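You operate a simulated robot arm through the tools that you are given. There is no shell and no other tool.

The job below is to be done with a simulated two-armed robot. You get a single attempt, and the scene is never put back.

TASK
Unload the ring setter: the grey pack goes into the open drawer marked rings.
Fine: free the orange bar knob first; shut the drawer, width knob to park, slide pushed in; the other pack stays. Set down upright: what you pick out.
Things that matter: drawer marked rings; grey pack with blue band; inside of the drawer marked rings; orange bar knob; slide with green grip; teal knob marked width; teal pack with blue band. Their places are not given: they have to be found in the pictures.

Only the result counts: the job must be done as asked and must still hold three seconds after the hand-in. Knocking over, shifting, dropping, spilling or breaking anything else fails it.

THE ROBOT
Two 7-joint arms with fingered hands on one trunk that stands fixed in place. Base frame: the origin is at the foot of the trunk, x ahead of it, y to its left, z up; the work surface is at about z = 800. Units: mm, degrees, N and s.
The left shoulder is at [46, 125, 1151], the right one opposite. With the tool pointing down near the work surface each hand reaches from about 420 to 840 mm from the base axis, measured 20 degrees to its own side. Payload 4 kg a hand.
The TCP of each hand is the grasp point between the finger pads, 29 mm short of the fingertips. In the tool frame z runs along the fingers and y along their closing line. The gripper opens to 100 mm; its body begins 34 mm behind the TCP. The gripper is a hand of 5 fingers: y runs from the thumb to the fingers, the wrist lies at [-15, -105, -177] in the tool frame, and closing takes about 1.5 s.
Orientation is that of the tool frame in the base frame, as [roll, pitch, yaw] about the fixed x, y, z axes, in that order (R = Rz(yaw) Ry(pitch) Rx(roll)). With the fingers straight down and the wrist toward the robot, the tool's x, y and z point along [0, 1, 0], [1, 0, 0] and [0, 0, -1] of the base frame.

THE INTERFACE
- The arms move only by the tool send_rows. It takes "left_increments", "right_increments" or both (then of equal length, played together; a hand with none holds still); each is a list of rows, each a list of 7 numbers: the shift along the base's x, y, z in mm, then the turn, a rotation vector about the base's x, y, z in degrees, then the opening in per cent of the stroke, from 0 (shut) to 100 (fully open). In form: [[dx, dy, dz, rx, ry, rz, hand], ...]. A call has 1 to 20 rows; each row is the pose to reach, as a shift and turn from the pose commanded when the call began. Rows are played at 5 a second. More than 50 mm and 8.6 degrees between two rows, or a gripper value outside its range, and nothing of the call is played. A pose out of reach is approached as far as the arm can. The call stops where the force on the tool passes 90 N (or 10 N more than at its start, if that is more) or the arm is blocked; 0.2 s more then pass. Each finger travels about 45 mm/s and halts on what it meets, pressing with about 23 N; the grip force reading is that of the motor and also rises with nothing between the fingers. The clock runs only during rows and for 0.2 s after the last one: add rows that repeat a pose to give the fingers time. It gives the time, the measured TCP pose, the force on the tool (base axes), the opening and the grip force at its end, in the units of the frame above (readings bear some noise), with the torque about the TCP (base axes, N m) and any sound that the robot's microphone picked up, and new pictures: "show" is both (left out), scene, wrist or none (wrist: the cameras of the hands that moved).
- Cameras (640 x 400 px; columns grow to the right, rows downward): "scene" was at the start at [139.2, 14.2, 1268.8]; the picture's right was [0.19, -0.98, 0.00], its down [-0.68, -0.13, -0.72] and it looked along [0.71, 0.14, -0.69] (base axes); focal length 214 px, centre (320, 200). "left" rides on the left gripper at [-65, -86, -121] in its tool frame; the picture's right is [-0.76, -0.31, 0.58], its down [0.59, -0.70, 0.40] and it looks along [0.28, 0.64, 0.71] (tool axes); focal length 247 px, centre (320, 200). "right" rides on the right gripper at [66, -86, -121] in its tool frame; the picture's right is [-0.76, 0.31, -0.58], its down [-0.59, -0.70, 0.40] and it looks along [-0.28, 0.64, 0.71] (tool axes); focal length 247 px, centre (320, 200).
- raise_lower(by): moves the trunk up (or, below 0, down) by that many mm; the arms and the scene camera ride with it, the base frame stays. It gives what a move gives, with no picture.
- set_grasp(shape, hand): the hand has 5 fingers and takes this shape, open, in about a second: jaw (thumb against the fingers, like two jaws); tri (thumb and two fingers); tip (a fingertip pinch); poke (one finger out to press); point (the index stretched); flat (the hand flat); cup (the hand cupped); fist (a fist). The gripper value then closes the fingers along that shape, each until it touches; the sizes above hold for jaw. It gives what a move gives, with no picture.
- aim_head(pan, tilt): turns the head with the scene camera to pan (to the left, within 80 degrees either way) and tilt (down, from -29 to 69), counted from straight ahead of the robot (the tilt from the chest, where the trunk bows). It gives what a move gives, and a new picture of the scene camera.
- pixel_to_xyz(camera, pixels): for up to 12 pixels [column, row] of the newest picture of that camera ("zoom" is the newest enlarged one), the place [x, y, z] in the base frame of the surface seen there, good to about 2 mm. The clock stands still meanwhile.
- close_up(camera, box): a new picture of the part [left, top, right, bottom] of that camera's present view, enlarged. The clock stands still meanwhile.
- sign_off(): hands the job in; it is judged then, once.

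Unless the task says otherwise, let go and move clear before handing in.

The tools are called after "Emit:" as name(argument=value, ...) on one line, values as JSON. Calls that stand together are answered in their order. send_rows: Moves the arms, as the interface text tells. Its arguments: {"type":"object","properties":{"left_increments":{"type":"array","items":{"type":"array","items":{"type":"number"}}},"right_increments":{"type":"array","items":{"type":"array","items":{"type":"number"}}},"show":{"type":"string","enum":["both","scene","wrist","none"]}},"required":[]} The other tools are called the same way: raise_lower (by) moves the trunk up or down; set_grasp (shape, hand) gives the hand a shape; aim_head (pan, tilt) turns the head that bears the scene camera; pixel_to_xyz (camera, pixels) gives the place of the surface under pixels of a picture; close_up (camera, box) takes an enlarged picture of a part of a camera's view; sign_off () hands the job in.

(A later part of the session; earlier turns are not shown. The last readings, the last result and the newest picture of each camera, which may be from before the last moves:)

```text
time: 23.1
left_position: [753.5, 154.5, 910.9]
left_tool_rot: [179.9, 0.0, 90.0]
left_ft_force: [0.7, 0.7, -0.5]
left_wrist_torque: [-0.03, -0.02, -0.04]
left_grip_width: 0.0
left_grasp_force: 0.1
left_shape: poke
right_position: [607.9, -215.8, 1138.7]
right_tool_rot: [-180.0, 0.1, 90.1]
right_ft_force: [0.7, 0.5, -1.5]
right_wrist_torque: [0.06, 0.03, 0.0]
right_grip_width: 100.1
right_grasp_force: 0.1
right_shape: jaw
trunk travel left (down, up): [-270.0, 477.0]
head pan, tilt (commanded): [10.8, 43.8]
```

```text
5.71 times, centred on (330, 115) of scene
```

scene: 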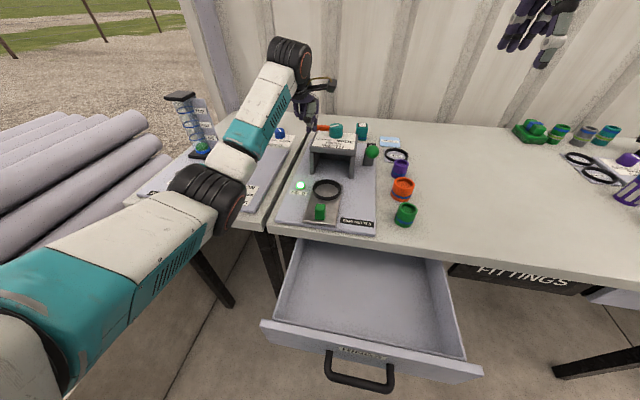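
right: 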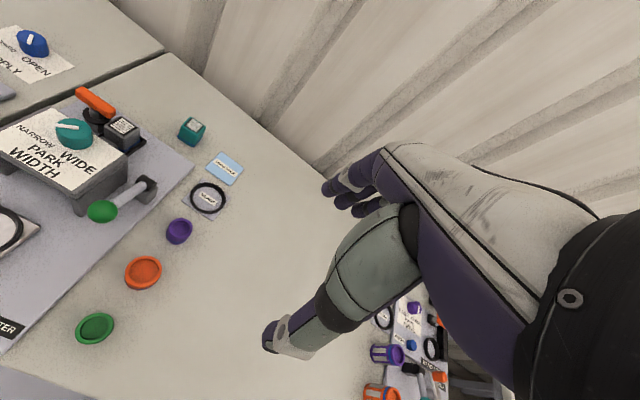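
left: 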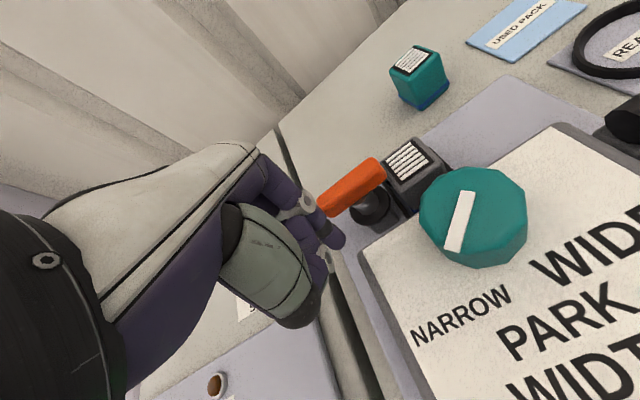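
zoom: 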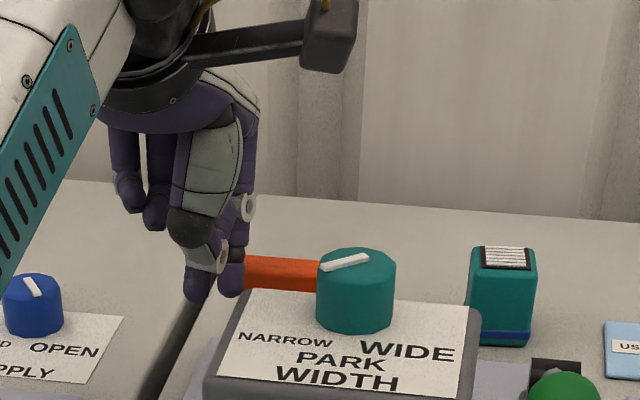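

Tip bottom is at z≈888 with the bar side at z 873–890. I'll descend 15 mm and push gently +x on the bar's left end to see if it turns clockwise.

Emit:
send_rows(left_increments=[[0, -2, -8, 0, 0, 0, 0], [0, -3, -15, 0, 0, 0, 0], [8, -3, -15, 0, 0, 0, 0], [14, -3, -15, 0, 0, 0, 0], [18, -3, -15, 0, 0, 0, 0], [22, -3, -15, 0, 0, 0, 0], [25, -3, -15, 0, 0, 0, 0], [28, -3, -15, 0, 0, 0, 0]])

Emit:
close_up(camera="left", box=[280, 130, 460, 270])

```text
time: 24.9
left_position: [779.6, 152.4, 894.3]
left_tool_rot: [179.9, 0.0, 90.0]
left_ft_force: [-1.0, 1.1, 0.9]
left_wrist_torque: [-0.04, 0.01, 0.0]
left_grip_width: 0.0
left_grasp_force: 0.1
left_shape: poke
right_position: [605.9, -215.3, 1139.1]
right_tool_rot: [179.9, 0.0, 90.1]
right_ft_force: [-0.2, 0.0, -0.8]
right_wrist_torque: [-0.02, 0.02, 0.01]
right_grip_width: 99.7
right_grasp_force: 0.1
right_shape: jaw
trunk travel left (down, up): [-270.0, 477.0]
head pan, tilt (commanded): [10.8, 43.8]
```

scene: 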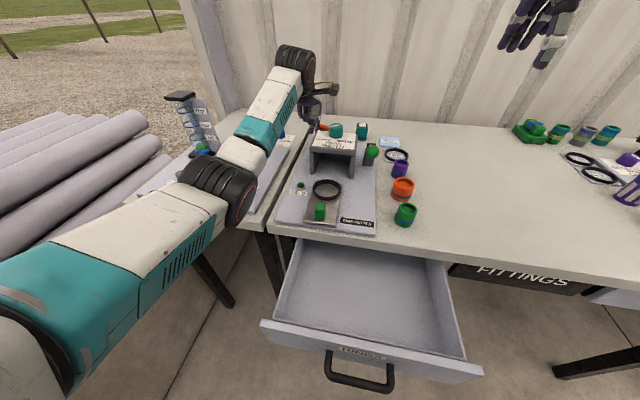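
left: 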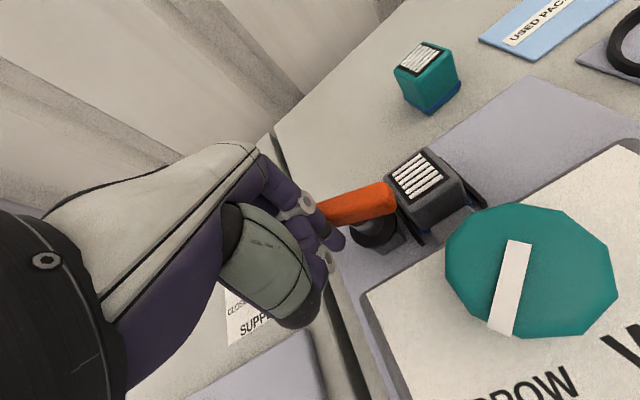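

```text
2.86 times, centred on (370, 200) of left
```

zoom: 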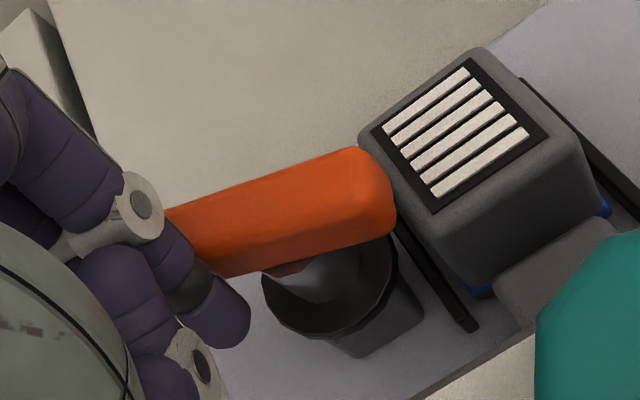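

The bar turns clockwise with barely 1 N (already ~20°), and the FEED lamp went dark. I'll continue along the arc to bring it to a quarter turn.

Emit:
send_rows(left_increments=[[4, 1.5, 0, 0, 0, 0, 0], [8, 1.5, 0, 0, 0, 0, 0], [12, 1.5, 0, 0, 0, 0, 0], [16, 0.5, 0, 0, 0, 0, 0], [20, -1.5, 0, 0, 0, 0, 0], [24, -4, 0, 0, 0, 0, 0], [24, -4, 0, 0, 0, 0, 0]])

Emit:
close_up(camera="left", box=[280, 130, 460, 270])

Emit:
close_up(camera="scene", box=[270, 90, 430, 250])

```text
time: 26.5
left_position: [804.6, 147.6, 893.9]
left_tool_rot: [-180.0, -0.1, 89.9]
left_ft_force: [-0.4, 0.5, -0.4]
left_wrist_torque: [-0.01, 0.0, 0.02]
left_grip_width: 0.4
left_grasp_force: 0.1
left_shape: poke
right_position: [607.8, -215.2, 1139.9]
right_tool_rot: [179.9, -0.1, 90.1]
right_ft_force: [1.1, 0.0, -0.1]
right_wrist_torque: [0.01, 0.02, 0.0]
right_grip_width: 99.9
right_grasp_force: 0.0
right_shape: jaw
trunk travel left (down, up): [-270.0, 477.0]
head pan, tilt (commanded): [10.8, 43.8]
```

scene: 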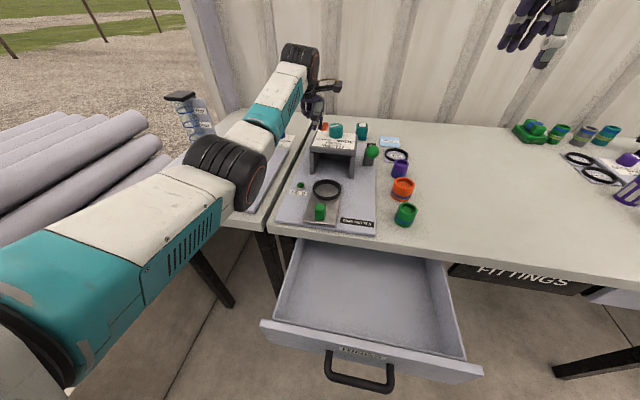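
left: 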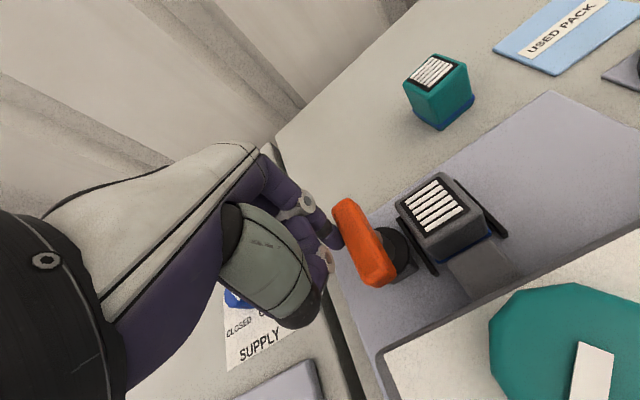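

```text
2.86 times, centred on (370, 200) of left
```

zoom: 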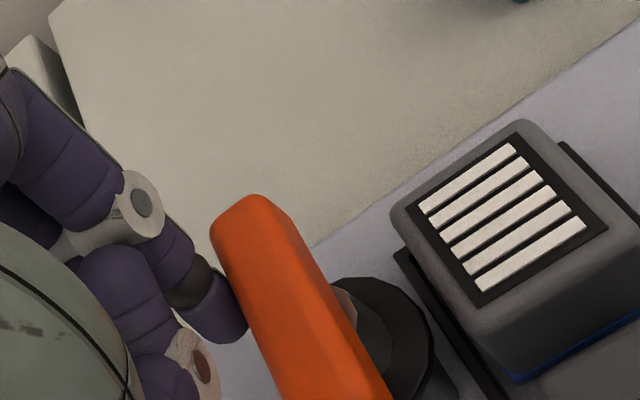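

```text
2.50 times, centred on (350, 170) of scene
```

zoom: 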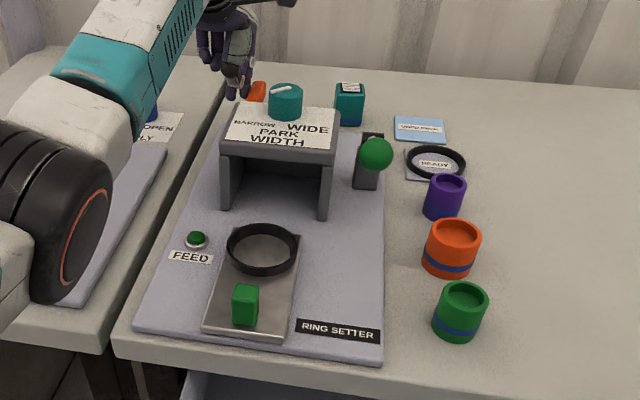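

The bar is now nearly at a quarter turn. I'll measure its direction and nudge on a little toward its stop.

Emit:
pixel_to_xyz(camera="left", pixels=[[346, 205], [352, 220], [362, 245], [375, 270], [436, 205], [405, 208], [460, 205], [434, 182], [437, 228]])

Emit:
send_rows(left_increments=[[2, -3, 0, 0, 0, 0, 0], [3, -6, 0, 0, 0, 0, 0], [4, -9, 0, 0, 0, 0, 0], [4, -12, 0, 0, 0, 0, 0], [4, -12, 0, 0, 0, 0, 0]])

Emit:
close_up(camera="left", box=[280, 130, 520, 310])

```text
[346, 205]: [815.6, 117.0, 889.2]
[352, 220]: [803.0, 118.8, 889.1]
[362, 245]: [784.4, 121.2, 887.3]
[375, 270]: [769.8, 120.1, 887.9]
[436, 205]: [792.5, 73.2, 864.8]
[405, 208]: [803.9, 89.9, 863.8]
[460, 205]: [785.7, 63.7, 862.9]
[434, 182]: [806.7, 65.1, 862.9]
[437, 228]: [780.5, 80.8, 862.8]
```

```text
time: 27.7
left_position: [810.2, 144.2, 895.4]
left_tool_rot: [179.9, -0.1, 90.4]
left_ft_force: [4.4, 26.8, 6.9]
left_wrist_torque: [0.19, -0.08, 0.11]
left_grip_width: 0.0
left_grasp_force: 0.0
left_shape: poke
right_position: [606.8, -211.7, 1140.2]
right_tool_rot: [-180.0, 0.1, 90.2]
right_ft_force: [0.8, 0.7, -0.3]
right_wrist_torque: [-0.03, 0.05, -0.01]
right_grip_width: 99.8
right_grasp_force: 0.0
right_shape: jaw
trunk travel left (down, up): [-270.0, 477.0]
head pan, tilt (commanded): [10.8, 43.8]
```

scene: 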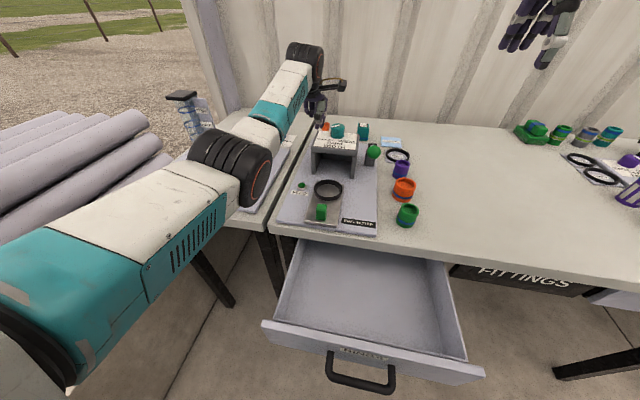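
left: 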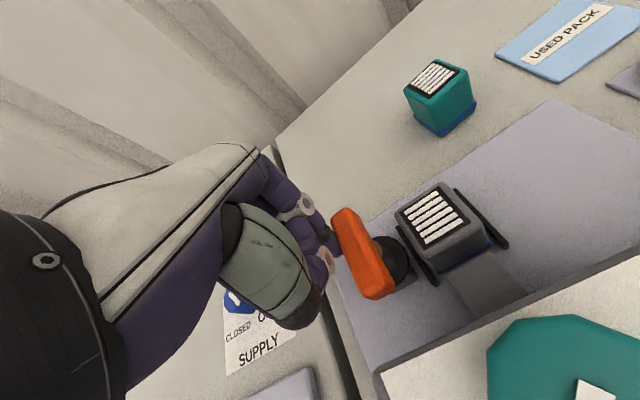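

```text
2.22 times, centred on (400, 220) of left
```

zoom: 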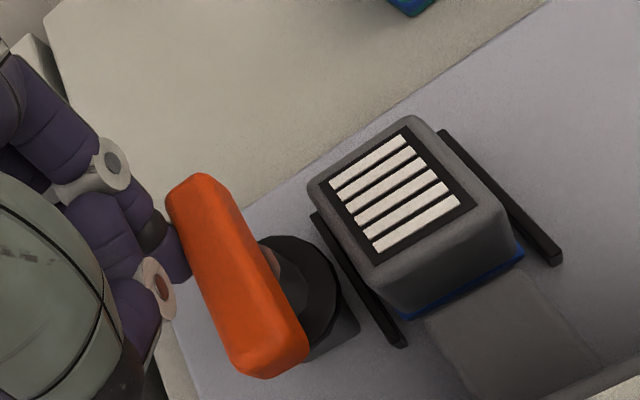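

The bar met its stop (27 N) at a quarter turn, so it's freed. I'll back the finger off to the left, rise, and pull back before changing the hand to jaw.

Emit:
send_rows(left_increments=[[0, 12, 0, 0, 0, 0, 0], [-4, 30, 0, 0, 0, 0, 0], [-8, 35, 15, 0, 0, 0, 0], [-20, 35, 50, 0, 0, 0, 0], [-40, 20, 85, 0, 0, 0, 0], [-60, 0, 110, 0, 0, 0, 0], [-80, -20, 120, 0, 0, 0, 0], [-100, -40, 120, 0, 0, 0, 0], [-100, -40, 120, 0, 0, 0, 0]])

Emit:
set_grasp(hand="left", shape="jaw")

Emit:
close_up(camera="left", box=[280, 120, 480, 270])

```text
time: 29.7
left_position: [708.5, 95.9, 1016.5]
left_tool_rot: [-180.0, 0.0, 90.1]
left_ft_force: [0.3, 0.6, -0.2]
left_wrist_torque: [-0.02, 0.01, 0.01]
left_grip_width: 0.0
left_grasp_force: 0.1
left_shape: poke
right_position: [607.1, -214.9, 1138.8]
right_tool_rot: [180.0, 0.0, 90.0]
right_ft_force: [0.9, 1.7, 0.7]
right_wrist_torque: [0.03, 0.01, 0.02]
right_grip_width: 99.7
right_grasp_force: 0.0
right_shape: jaw
trunk travel left (down, up): [-270.0, 477.0]
head pan, tilt (commanded): [10.8, 43.8]
```

scene: 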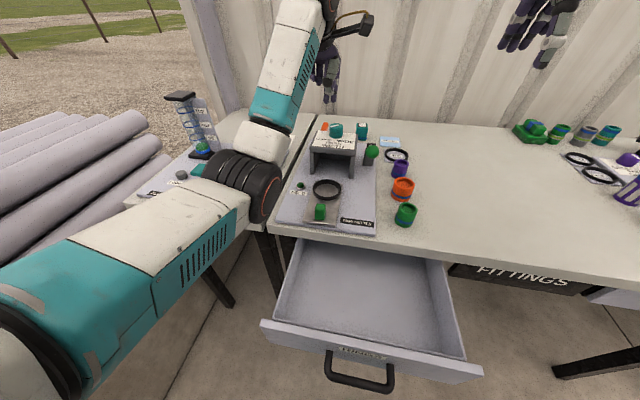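
left: 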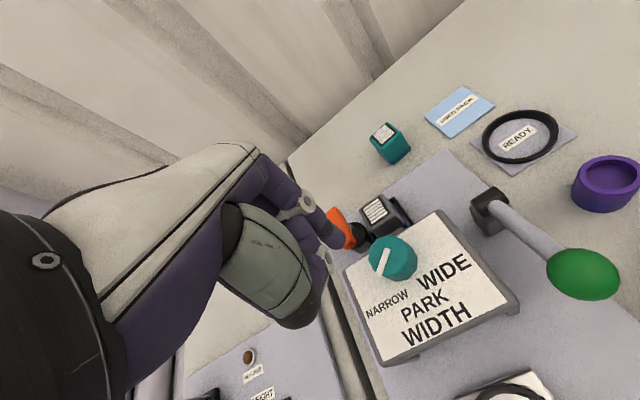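

```text
time: 30.6
left_position: [708.8, 95.6, 1015.0]
left_tool_rot: [180.0, -0.1, 90.1]
left_ft_force: [-0.4, -0.2, 0.3]
left_wrist_torque: [0.0, -0.03, -0.03]
left_grip_width: 99.9
left_grasp_force: 0.1
left_shape: jaw
right_position: [607.6, -216.1, 1138.8]
right_tool_rot: [-179.9, 0.0, 90.1]
right_ft_force: [0.8, -0.2, -0.7]
right_wrist_torque: [0.01, 0.0, 0.0]
right_grip_width: 99.6
right_grasp_force: 0.1
right_shape: jaw
trunk travel left (down, up): [-270.0, 477.0]
head pan, tilt (commanded): [10.8, 43.8]
```

```text
2.67 times, centred on (380, 195) of left
```

zoom: 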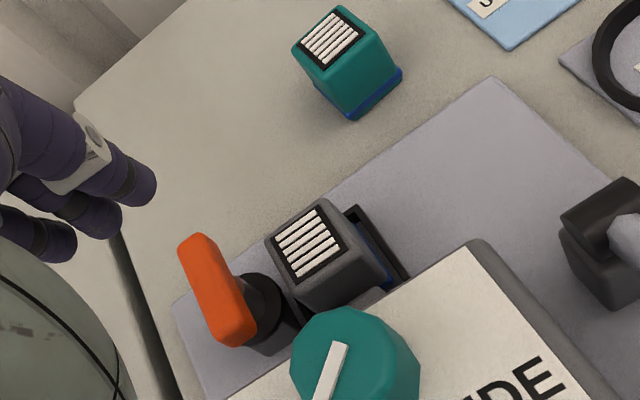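

Now I need the finger spread in jaw. I'll grab a fresh wrist picture by a small no-move and measure the fingers and thumb.

Emit:
send_rows(left_increments=[[0, 0, 0, 0, 0, 0, 70], [0, 0, 0, 0, 0, 0, 70], [0, 0, 0, 0, 0, 0, 70]])

Emit:
close_up(camera="left", box=[230, 140, 390, 360])

Emit:
close_up(camera="scene", box=[290, 0, 390, 130])

```text
time: 31.4
left_position: [708.6, 94.5, 1015.9]
left_tool_rot: [-180.0, 0.0, 90.1]
left_ft_force: [-0.3, 0.6, 0.1]
left_wrist_torque: [0.02, -0.01, -0.01]
left_grip_width: 70.4
left_grasp_force: 0.1
left_shape: jaw
right_position: [607.2, -216.1, 1139.1]
right_tool_rot: [180.0, 0.0, 90.1]
right_ft_force: [-0.3, -0.3, 0.4]
right_wrist_torque: [-0.01, 0.02, -0.02]
right_grip_width: 99.8
right_grasp_force: 0.2
right_shape: jaw
trunk travel left (down, up): [-270.0, 477.0]
head pan, tilt (commanded): [10.8, 43.8]
```

scene: 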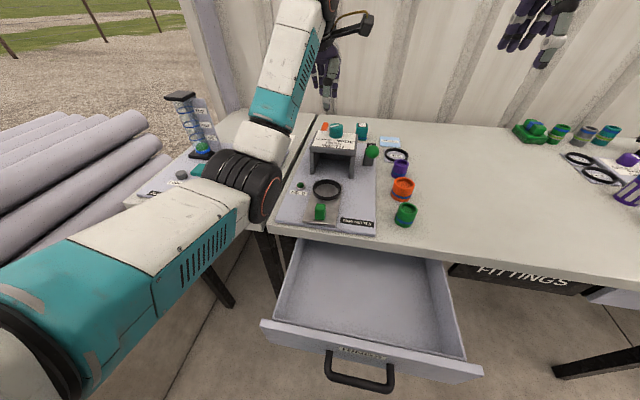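
left: 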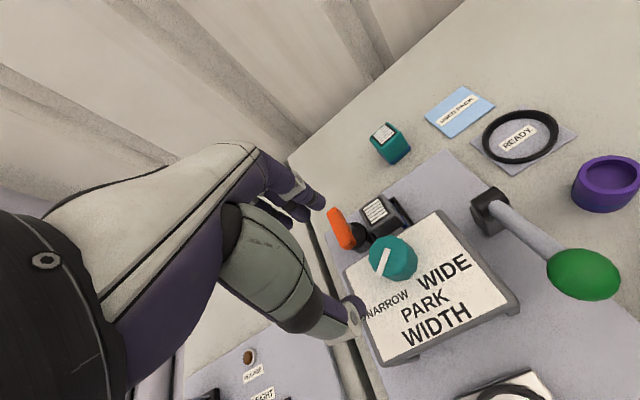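

```text
1.82 times, centred on (310, 250) of left
```

zoom: 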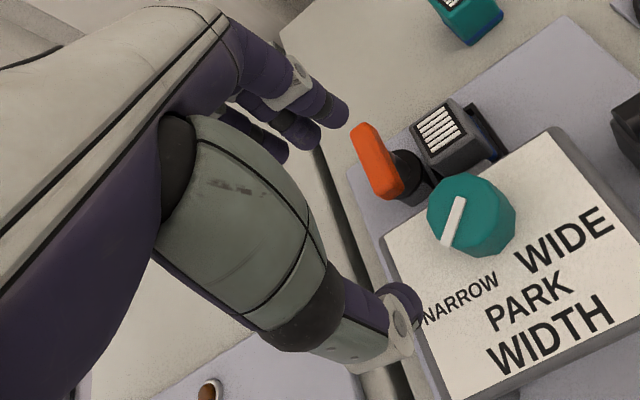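

```text
3.08 times, centred on (340, 65) of scene
```

zoom: 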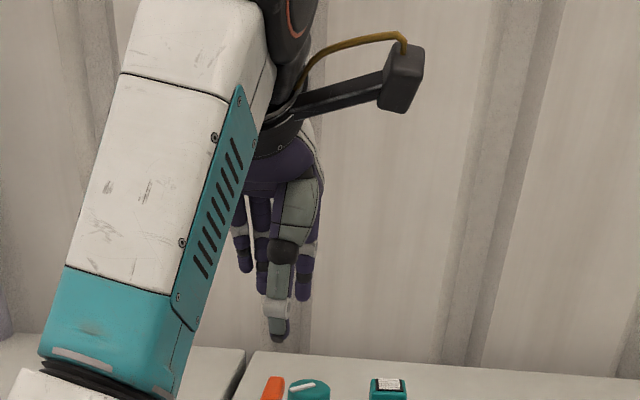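

Emit:
pixel_to_xyz(camera="zoom", pixels=[[303, 293], [303, 280], [262, 285], [245, 265], [278, 330], [278, 300], [295, 215], [285, 255], [235, 225], [312, 260]])

Emit:
pixel_to_xyz(camera="left", pixels=[[320, 203], [305, 212], [288, 218], [312, 195], [357, 315], [350, 325], [300, 320], [265, 260]])

```text
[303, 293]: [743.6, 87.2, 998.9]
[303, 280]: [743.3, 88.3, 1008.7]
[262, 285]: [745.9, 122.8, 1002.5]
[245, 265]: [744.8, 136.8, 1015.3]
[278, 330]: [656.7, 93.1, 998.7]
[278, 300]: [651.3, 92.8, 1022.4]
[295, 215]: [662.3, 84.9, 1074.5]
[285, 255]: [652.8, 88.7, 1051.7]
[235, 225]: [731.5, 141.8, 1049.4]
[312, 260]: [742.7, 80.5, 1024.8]
```

```text
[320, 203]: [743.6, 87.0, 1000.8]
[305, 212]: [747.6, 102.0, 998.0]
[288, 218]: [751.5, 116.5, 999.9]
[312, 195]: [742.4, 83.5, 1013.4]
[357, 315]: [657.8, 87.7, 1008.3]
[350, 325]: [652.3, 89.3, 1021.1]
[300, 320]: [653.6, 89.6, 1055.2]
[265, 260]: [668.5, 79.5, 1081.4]
```

In jaw the fingers span y −15…+50 of the TCP, so the little finger would hit the bar beside the pack. I'll try the "tri" shape (thumb and two fingers) and measure it.

Emit:
set_grasp(hand="left", shape="tri")

Emit:
send_rows(left_increments=[[0, 0, 0, 0, 0, 0, 100], [0, 0, 0, 0, 0, 0, 100]])

Emit:
close_up(camera="scene", box=[290, 0, 390, 130])

Emit:
close_up(camera="left", box=[230, 140, 390, 360])

```text
time: 32.3
left_position: [708.8, 95.8, 1015.0]
left_tool_rot: [180.0, 0.0, 90.2]
left_ft_force: [0.4, -0.2, 0.0]
left_wrist_torque: [-0.02, 0.03, 0.04]
left_grip_width: 99.9
left_grasp_force: 0.1
left_shape: tri
right_position: [606.4, -214.7, 1139.2]
right_tool_rot: [180.0, 0.0, 90.1]
right_ft_force: [0.1, -0.3, 0.5]
right_wrist_torque: [0.0, -0.01, -0.02]
right_grip_width: 99.8
right_grasp_force: 0.1
right_shape: jaw
trunk travel left (down, up): [-270.0, 477.0]
head pan, tilt (commanded): [10.8, 43.8]
```

```text
time: 32.9
left_position: [707.2, 95.1, 1015.8]
left_tool_rot: [-179.9, 0.0, 90.1]
left_ft_force: [0.1, -0.2, -0.1]
left_wrist_torque: [0.01, 0.0, 0.03]
left_grip_width: 99.6
left_grasp_force: 0.0
left_shape: tri
right_position: [607.9, -215.8, 1140.0]
right_tool_rot: [-180.0, -0.1, 90.1]
right_ft_force: [-0.2, 0.1, -0.8]
right_wrist_torque: [0.01, -0.03, 0.01]
right_grip_width: 99.7
right_grasp_force: 0.0
right_shape: jaw
trunk travel left (down, up): [-270.0, 477.0]
head pan, tilt (commanded): [10.8, 43.8]
```

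scene: 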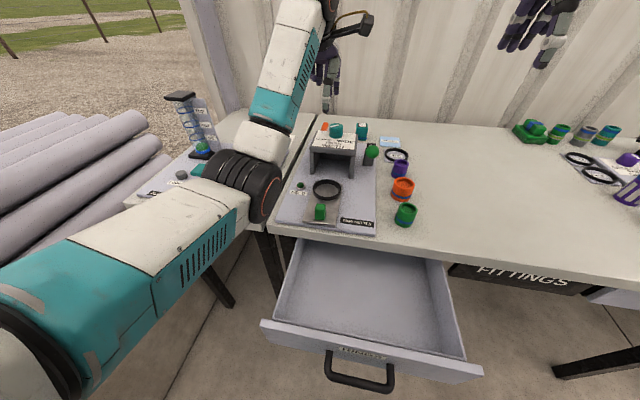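
left: 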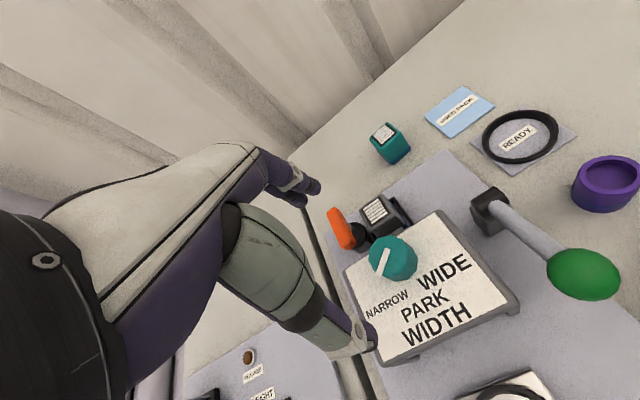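

```text
3.08 times, centred on (340, 65) of scene
```

zoom: 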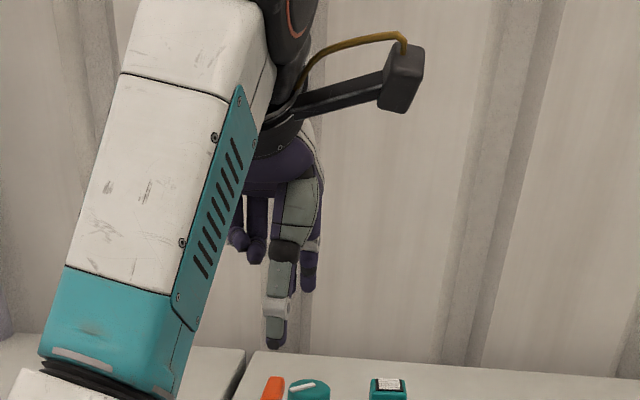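

```text
1.82 times, centred on (310, 250) of left
```

zoom: 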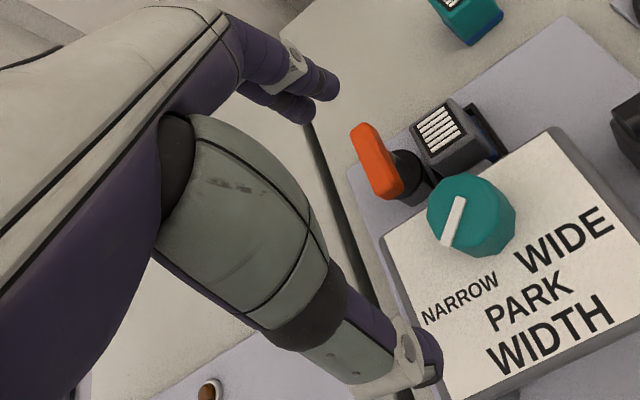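

Emit:
pixel_to_xyz(camera="zoom", pixels=[[313, 90], [300, 110], [275, 105], [320, 88], [427, 350], [420, 375], [350, 350], [310, 320], [265, 250], [330, 85]])

Emit:
close_up(camera="scene", box=[290, 30, 350, 130])

Emit:
pixel_to_xyz(camera="scene", pixels=[[307, 78], [312, 81], [313, 75], [306, 72], [330, 90], [320, 108], [319, 90]])

```text
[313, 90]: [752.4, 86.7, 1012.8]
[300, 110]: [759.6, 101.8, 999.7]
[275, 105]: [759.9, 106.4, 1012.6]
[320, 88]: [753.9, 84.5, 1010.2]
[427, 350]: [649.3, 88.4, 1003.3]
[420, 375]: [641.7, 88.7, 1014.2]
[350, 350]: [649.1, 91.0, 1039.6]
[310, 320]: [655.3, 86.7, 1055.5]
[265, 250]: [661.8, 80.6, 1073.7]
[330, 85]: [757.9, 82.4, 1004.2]
```

```text
4.00 times, centred on (320, 80) of scene
```

zoom: 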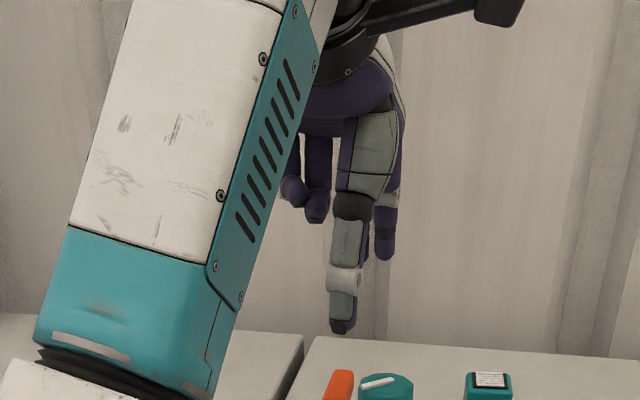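

```text
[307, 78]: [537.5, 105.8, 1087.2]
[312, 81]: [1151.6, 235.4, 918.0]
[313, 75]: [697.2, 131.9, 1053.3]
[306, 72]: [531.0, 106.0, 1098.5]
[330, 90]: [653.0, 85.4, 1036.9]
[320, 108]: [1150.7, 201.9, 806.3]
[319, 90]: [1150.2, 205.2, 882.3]
```

Emit:
pixel_to_xyz(camera="zoom", pixels=[[315, 216], [315, 195], [295, 200], [318, 170], [384, 252], [366, 258], [384, 215], [341, 325], [345, 290], [352, 205]])

```text
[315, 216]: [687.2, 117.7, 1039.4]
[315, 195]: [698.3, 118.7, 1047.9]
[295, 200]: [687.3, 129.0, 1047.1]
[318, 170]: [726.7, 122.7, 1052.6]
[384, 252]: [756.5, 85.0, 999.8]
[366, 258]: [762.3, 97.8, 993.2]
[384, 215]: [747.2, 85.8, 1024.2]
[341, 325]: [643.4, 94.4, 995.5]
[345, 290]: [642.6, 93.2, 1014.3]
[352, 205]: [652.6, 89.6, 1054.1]
```

The curled ring/little fingers stay above z TCP+21, so with TCP at z≈866 they clear the bar; an opening of ~55 % keeps the thumb off the bridge. Measure the pack's edges precisely.

Emit:
close_up(camera="left", box=[330, 180, 430, 250])

```text
5.71 times, centred on (380, 215) of left
```

zoom: 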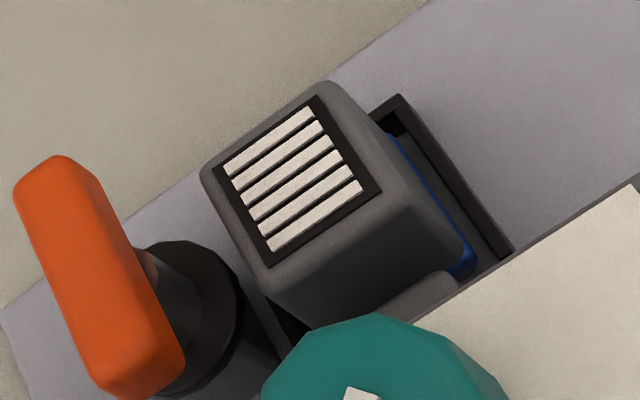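

Emit:
pixel_to_xyz(camera="zoom", pixels=[[217, 168], [317, 99], [377, 190], [273, 263], [295, 180], [210, 180], [320, 90], [395, 200], [275, 280], [330, 280], [400, 110], [500, 250]])

Emit:
pixel_to_xyz(camera="zoom", pixels=[[55, 165], [130, 380], [20, 190], [170, 350], [90, 270], [460, 262], [400, 150], [285, 330], [250, 310], [410, 290]])

```text
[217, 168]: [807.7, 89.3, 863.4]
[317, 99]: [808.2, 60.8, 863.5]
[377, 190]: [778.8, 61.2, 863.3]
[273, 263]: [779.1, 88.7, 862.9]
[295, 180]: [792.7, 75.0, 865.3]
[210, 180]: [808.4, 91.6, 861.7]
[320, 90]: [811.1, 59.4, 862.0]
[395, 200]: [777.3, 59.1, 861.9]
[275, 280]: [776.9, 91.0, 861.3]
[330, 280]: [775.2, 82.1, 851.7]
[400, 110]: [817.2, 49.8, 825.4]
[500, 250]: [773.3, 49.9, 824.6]
```

```text
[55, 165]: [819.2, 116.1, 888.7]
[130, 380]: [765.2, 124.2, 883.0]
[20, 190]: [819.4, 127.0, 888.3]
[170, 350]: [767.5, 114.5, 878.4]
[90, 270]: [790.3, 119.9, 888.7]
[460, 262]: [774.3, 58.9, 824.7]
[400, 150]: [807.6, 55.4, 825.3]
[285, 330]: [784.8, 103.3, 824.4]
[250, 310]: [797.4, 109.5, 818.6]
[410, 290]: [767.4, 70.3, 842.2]
```

There's a grey block between the pack and bridge (z≈842 at (767,70)) where the thumb would go. Measure it better.

Emit:
pixel_to_xyz(camera="zoom", pixels=[[385, 310], [400, 300], [420, 280], [440, 270], [430, 290], [450, 285], [470, 275], [420, 310], [440, 310], [375, 300], [340, 310], [480, 270]])

Emit:
close_up(camera="left", box=[370, 210, 430, 250])

```text
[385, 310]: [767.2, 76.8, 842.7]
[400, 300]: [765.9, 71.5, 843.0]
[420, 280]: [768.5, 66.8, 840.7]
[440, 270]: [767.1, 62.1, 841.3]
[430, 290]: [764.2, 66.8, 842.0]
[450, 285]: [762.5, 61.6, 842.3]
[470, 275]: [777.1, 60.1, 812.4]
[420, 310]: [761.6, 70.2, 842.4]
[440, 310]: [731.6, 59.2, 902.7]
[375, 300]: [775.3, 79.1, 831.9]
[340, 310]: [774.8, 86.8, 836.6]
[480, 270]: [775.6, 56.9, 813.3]
```

```text
10.00 times, centred on (400, 230) of left
```

zoom: 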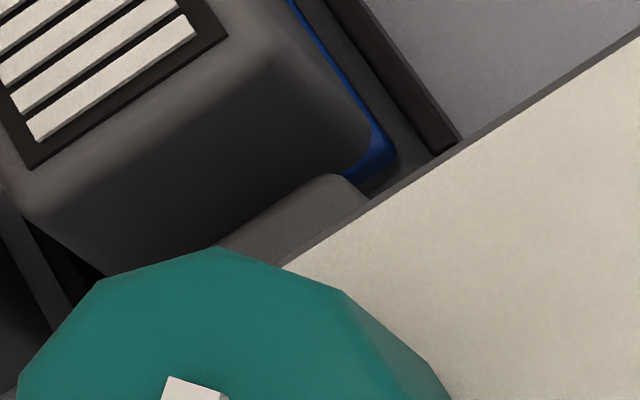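

The block tops out at z≈842 up to x≈768, so the thumb tip must stay above it: TCP z≈873, gripping the top ~18 mm of the pack. I'll move above the pack at (793.5, 76) with opening 62 % and check.

Emit:
send_rows(left_increments=[[25, -6, 0, 0, 0, 0, 62], [50, -12, 0, 0, 0, 0, 62], [75, -19, 0, 0, 0, 0, 62], [85, -19, -10, 0, 0, 0, 62], [85, -19, -40, 0, 0, 0, 62], [85, -19, -70, 0, 0, 0, 62], [85, -19, -90, 0, 0, 0, 62], [85, -19, -90, 0, 0, 0, 62]])

Emit:
close_up(camera="left", box=[230, 140, 470, 360])

Emit:
close_up(camera="scene", box=[290, 70, 390, 150])

```text
time: 34.7
left_position: [794.1, 78.4, 925.7]
left_tool_rot: [180.0, 0.0, 90.0]
left_ft_force: [0.7, 0.8, 0.0]
left_wrist_torque: [0.02, 0.01, 0.0]
left_grip_width: 62.1
left_grasp_force: 0.2
left_shape: tri
right_position: [607.6, -215.9, 1139.8]
right_tool_rot: [-180.0, 0.0, 90.1]
right_ft_force: [0.0, -0.8, 0.5]
right_wrist_torque: [-0.03, 0.0, 0.03]
right_grip_width: 100.0
right_grasp_force: 0.0
right_shape: jaw
trunk travel left (down, up): [-270.0, 477.0]
head pan, tilt (commanded): [10.8, 43.8]
```

scene: 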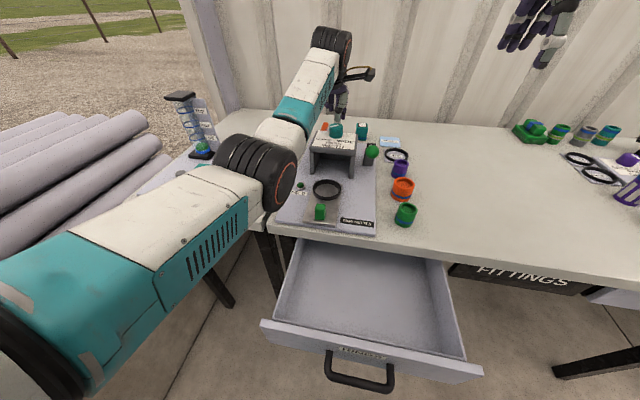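
left: 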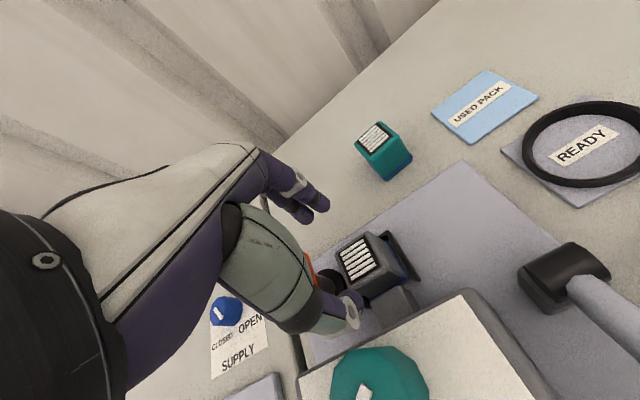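

```text
1.82 times, centred on (350, 250) of left
```

zoom: 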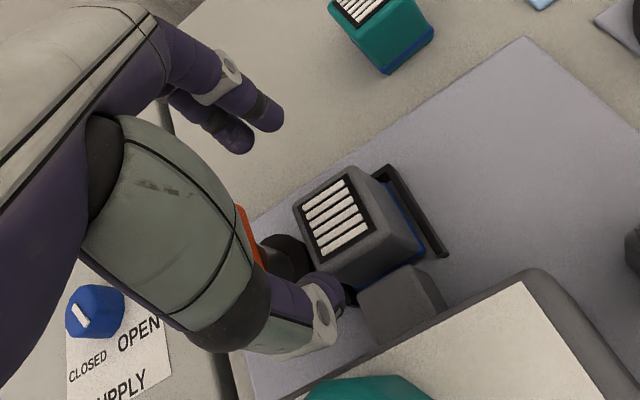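

```text
5.00 times, centred on (340, 110) of scene
```

zoom: 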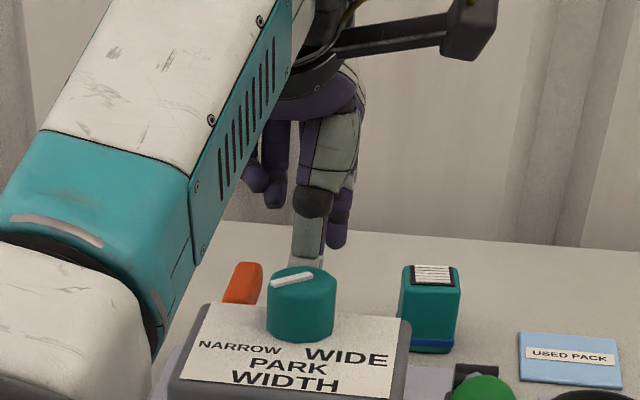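

Emit:
pixel_to_xyz(camera="zoom", pixels=[[347, 290], [325, 310], [330, 285], [270, 112], [240, 135], [310, 325], [370, 305], [415, 290], [395, 280], [430, 275]])

Emit:
pixel_to_xyz(camera="left", pixels=[[350, 312], [357, 298], [318, 200], [303, 212], [310, 270], [390, 300], [398, 290]])

Emit:
pixel_to_xyz(camera="scene", pixels=[[255, 170], [285, 190], [275, 130], [240, 145], [345, 115], [339, 120]])

```text
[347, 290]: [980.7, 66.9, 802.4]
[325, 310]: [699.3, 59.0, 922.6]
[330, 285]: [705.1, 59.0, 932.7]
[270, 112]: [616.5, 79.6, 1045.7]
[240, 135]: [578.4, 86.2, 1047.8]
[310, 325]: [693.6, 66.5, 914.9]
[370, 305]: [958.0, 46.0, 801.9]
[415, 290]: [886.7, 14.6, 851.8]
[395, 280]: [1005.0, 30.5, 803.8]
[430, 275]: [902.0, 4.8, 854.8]
```

```text
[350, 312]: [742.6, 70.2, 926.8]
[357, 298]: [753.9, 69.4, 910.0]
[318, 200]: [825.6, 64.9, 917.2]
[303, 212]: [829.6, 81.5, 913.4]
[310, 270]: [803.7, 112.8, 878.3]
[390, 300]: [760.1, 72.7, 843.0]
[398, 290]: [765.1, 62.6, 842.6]
```

```text
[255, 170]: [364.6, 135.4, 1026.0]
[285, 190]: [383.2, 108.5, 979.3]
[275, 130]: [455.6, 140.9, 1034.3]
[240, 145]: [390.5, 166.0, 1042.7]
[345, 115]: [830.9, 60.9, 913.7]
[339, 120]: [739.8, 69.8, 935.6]
```

Thumb and fingers straddle the pack evenly (thumb x≈754, fingers x≈826, pack 775–812). Descend to TCP z≈873 in small steps, watching the force.

Emit:
send_rows(left_increments=[[0, -2, -12, 0, 0, 0, 62], [0, -2, -24, 0, 0, 0, 62], [0, -2, -34, 0, 0, 0, 62], [0, -2, -42, 0, 0, 0, 62], [0, -2, -48, 0, 0, 0, 62], [0, -2, -52, 0, 0, 0, 62], [0, -2, -52, 0, 0, 0, 62]])

Emit:
close_up(camera="left", box=[230, 140, 470, 360])

Emit:
close_up(camera="scene", box=[290, 70, 390, 150])

```text
time: 36.3
left_position: [794.0, 75.1, 873.5]
left_tool_rot: [-180.0, -0.1, 90.0]
left_ft_force: [-0.3, 0.3, -0.1]
left_wrist_torque: [0.01, -0.01, 0.0]
left_grip_width: 62.2
left_grasp_force: 0.1
left_shape: tri
right_position: [607.1, -214.8, 1140.4]
right_tool_rot: [-180.0, 0.0, 90.0]
right_ft_force: [-0.1, 0.4, -0.6]
right_wrist_torque: [0.0, -0.02, 0.01]
right_grip_width: 99.7
right_grasp_force: 0.2
right_shape: jaw
trunk travel left (down, up): [-270.0, 477.0]
head pan, tilt (commanded): [10.8, 43.8]
```

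scene: 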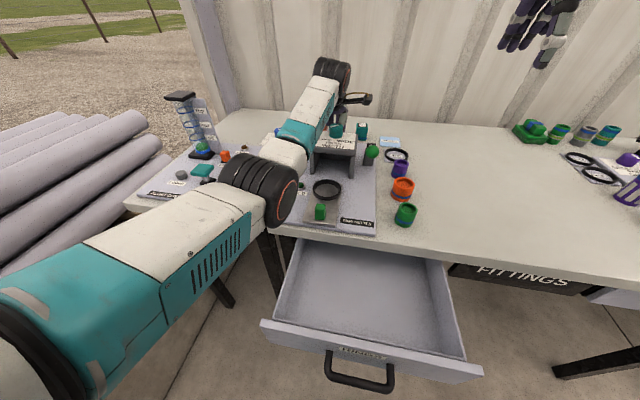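
left: 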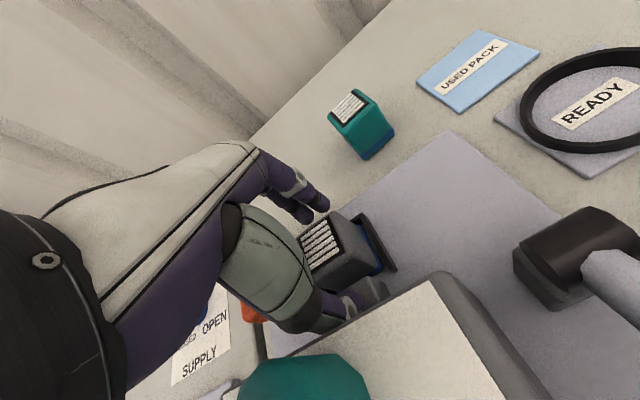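

```text
1.82 times, centred on (350, 250) of left
```

zoom: 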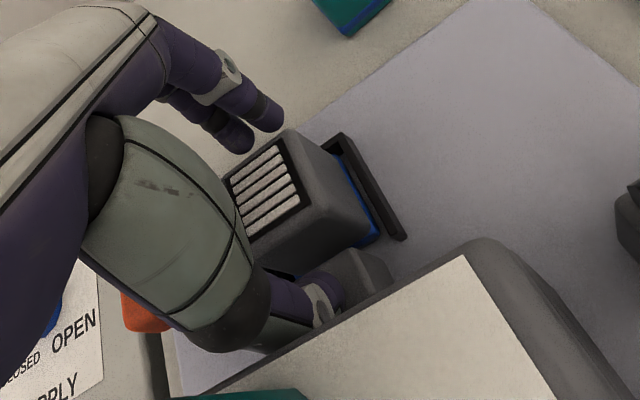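

```text
5.00 times, centred on (340, 110) of scene
```

zoom: 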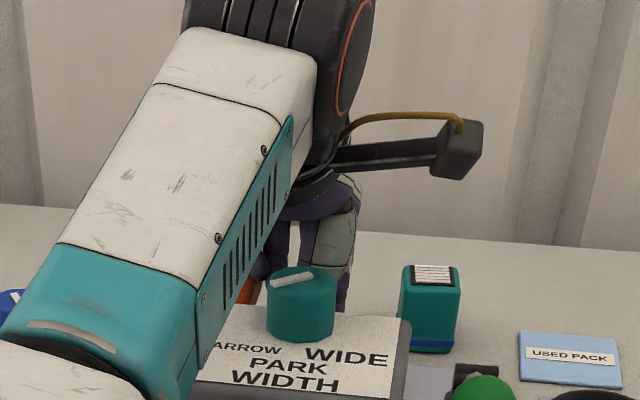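

No contact during descent. Now close the fingers on the pack, giving them time.

Emit:
send_rows(left_increments=[[0, 0, 0, 0, 0, 0, 50], [0, 0, 0, 0, 0, 0, 42], [0, 0, 0, 0, 0, 0, 34], [0, 0, 0, 0, 0, 0, 25], [0, 0, 0, 0, 0, 0, 15], [0, 0, 0, 0, 0, 0, 10], [0, 0, 0, 0, 0, 0, 10], [0, 0, 0, 0, 0, 0, 10], [0, 0, 0, 0, 0, 0, 10]])

Emit:
close_up(camera="left", box=[230, 140, 470, 360])

```text
time: 38.3
left_position: [793.5, 75.6, 873.9]
left_tool_rot: [-180.0, 0.0, 90.1]
left_ft_force: [0.2, -0.3, 0.2]
left_wrist_torque: [-0.03, 0.02, 0.01]
left_grip_width: 34.7
left_grasp_force: 23.3
left_shape: tri
right_position: [606.9, -214.9, 1140.3]
right_tool_rot: [-180.0, 0.0, 90.1]
right_ft_force: [-0.2, -0.1, 0.0]
right_wrist_torque: [-0.01, 0.02, 0.0]
right_grip_width: 100.0
right_grasp_force: 0.1
right_shape: jaw
trunk travel left (down, up): [-270.0, 477.0]
head pan, tilt (commanded): [10.8, 43.8]
```

scene: 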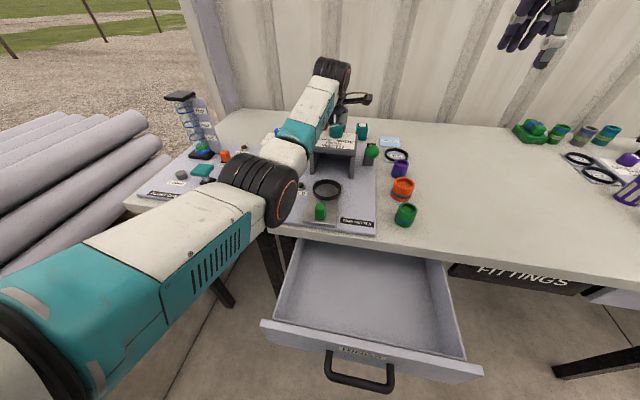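
left: 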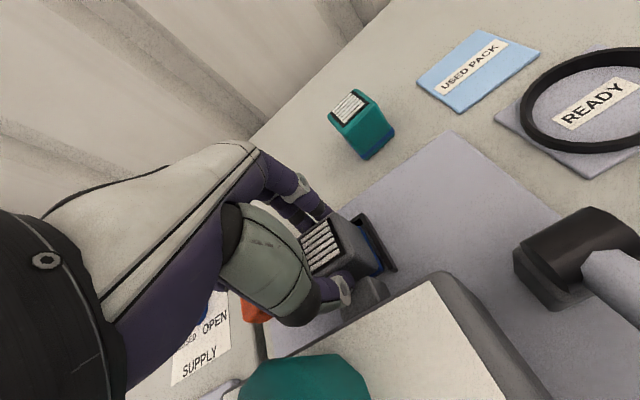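

```text
1.82 times, centred on (350, 250) of left
```

zoom: 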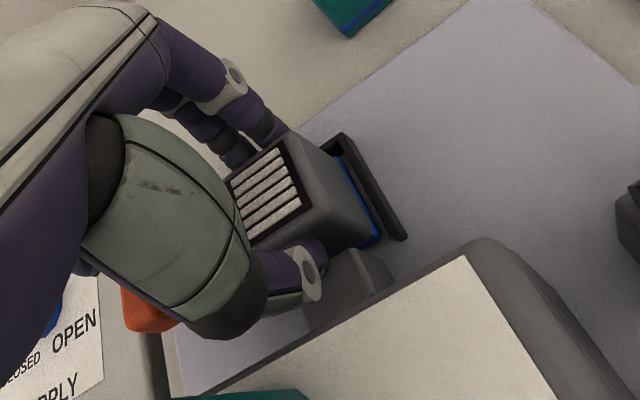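

Gripped (width 34.7 mm, 23 N). Lift slowly and check the pack follows.

Emit:
send_rows(left_increments=[[0, 0, 4, 0, 0, 0, 10], [0, 0, 8, 0, 0, 0, 10], [0, 0, 14, 0, 0, 0, 10], [0, 0, 20, 0, 0, 0, 10], [0, 0, 26, 0, 0, 0, 10], [0, 0, 26, 0, 0, 0, 10]])

Emit:
close_up(camera="left", box=[230, 140, 470, 360])

```text
time: 39.7
left_position: [793.6, 74.3, 899.3]
left_tool_rot: [180.0, 0.0, 90.1]
left_ft_force: [0.2, -0.9, -1.8]
left_wrist_torque: [0.0, -0.02, -0.01]
left_grip_width: 34.9
left_grasp_force: 22.9
left_shape: tri
right_position: [606.6, -215.6, 1140.0]
right_tool_rot: [-180.0, 0.0, 90.1]
right_ft_force: [-1.4, -0.7, 0.0]
right_wrist_torque: [-0.02, -0.01, 0.01]
right_grip_width: 99.7
right_grasp_force: 0.0
right_shape: jaw
trunk travel left (down, up): [-270.0, 477.0]
head pan, tilt (commanded): [10.8, 43.8]
```

scene: 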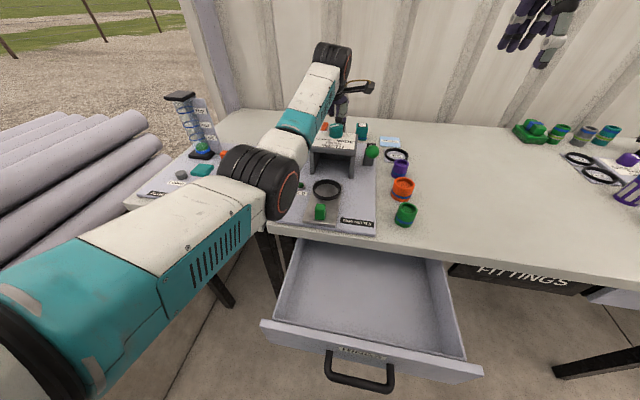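
left: 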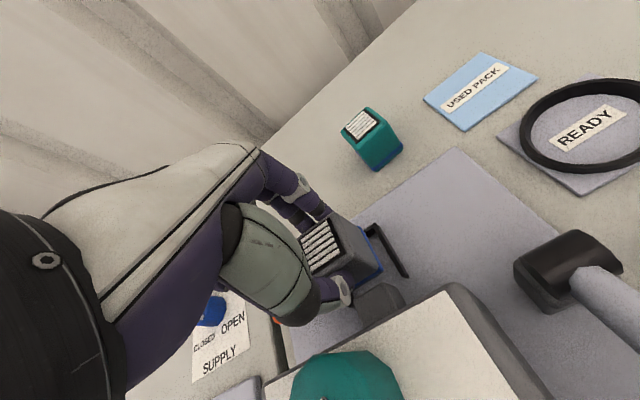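

```text
1.82 times, centred on (350, 250) of left
```

zoom: 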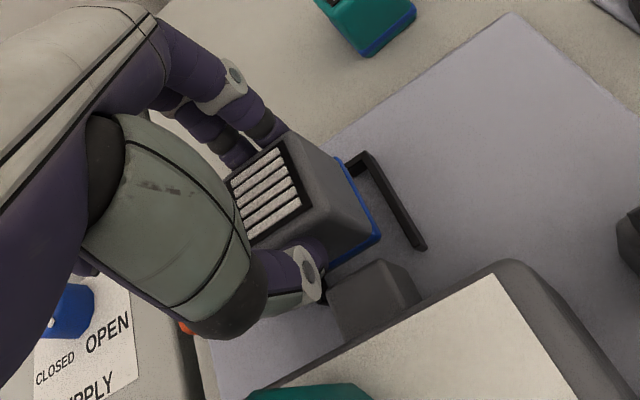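

The pack came out cleanly. Lift on to clear the knob (z 935), then withdraw over the bridge.

Emit:
send_rows(left_increments=[[0, 0, 15, 0, 0, 0, 10], [0, 0, 35, 0, 0, 0, 10], [0, 0, 60, 0, 0, 0, 10], [0, 0, 85, 0, 0, 0, 10], [0, 0, 110, 0, 0, 0, 10], [0, 0, 135, 0, 0, 0, 10], [-15, 0, 150, 0, 0, 0, 10], [-35, 0, 160, 0, 0, 0, 10], [-60, 0, 160, 0, 0, 0, 10], [-85, 0, 160, 0, 0, 0, 10], [-110, 0, 160, 0, 0, 0, 10], [-135, 0, 160, 0, 0, 0, 10], [-160, 0, 160, 0, 0, 0, 10], [-160, 0, 160, 0, 0, 0, 10]])

Emit:
pixel_to_xyz(camera="scene", pixels=[[400, 245], [400, 258], [340, 300], [300, 300], [430, 320], [290, 260], [440, 262], [280, 325], [465, 365], [350, 345], [330, 355], [392, 370]])

```text
time: 42.7
left_position: [641.2, 73.7, 1056.7]
left_tool_rot: [-180.0, -0.1, 90.0]
left_ft_force: [-0.4, 0.0, -1.1]
left_wrist_torque: [0.03, -0.03, 0.02]
left_grip_width: 34.3
left_grasp_force: 23.6
left_shape: tri
left hand out of reach, approached as far as the arm can: row 13, 14
right_position: [607.3, -215.8, 1139.8]
right_tool_rot: [180.0, 0.0, 90.0]
right_ft_force: [-0.6, 0.3, -0.3]
right_wrist_torque: [0.02, -0.05, 0.0]
right_grip_width: 100.0
right_grasp_force: 0.0
right_shape: jaw
trunk travel left (down, up): [-270.0, 477.0]
head pan, tilt (commanded): [10.8, 43.8]
```

scene: 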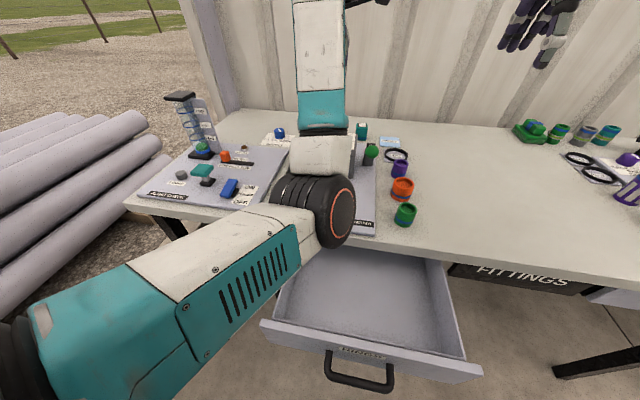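
left: 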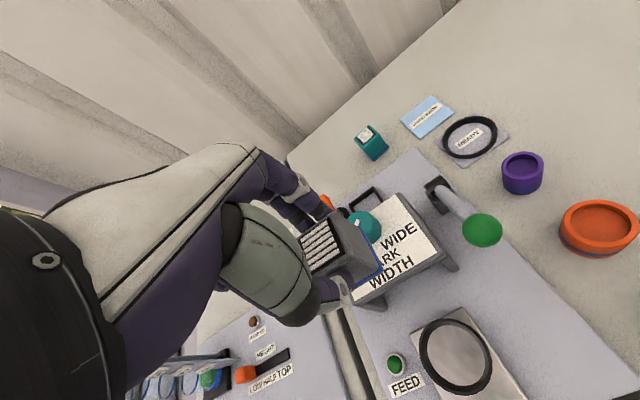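

```text
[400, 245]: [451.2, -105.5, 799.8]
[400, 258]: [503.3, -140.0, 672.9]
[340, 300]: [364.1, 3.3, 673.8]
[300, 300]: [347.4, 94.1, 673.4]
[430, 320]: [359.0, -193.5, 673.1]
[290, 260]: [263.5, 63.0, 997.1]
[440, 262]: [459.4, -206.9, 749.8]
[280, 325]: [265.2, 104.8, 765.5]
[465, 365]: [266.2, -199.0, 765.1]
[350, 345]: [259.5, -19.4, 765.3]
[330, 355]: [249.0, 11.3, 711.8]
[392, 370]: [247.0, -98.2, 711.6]
```

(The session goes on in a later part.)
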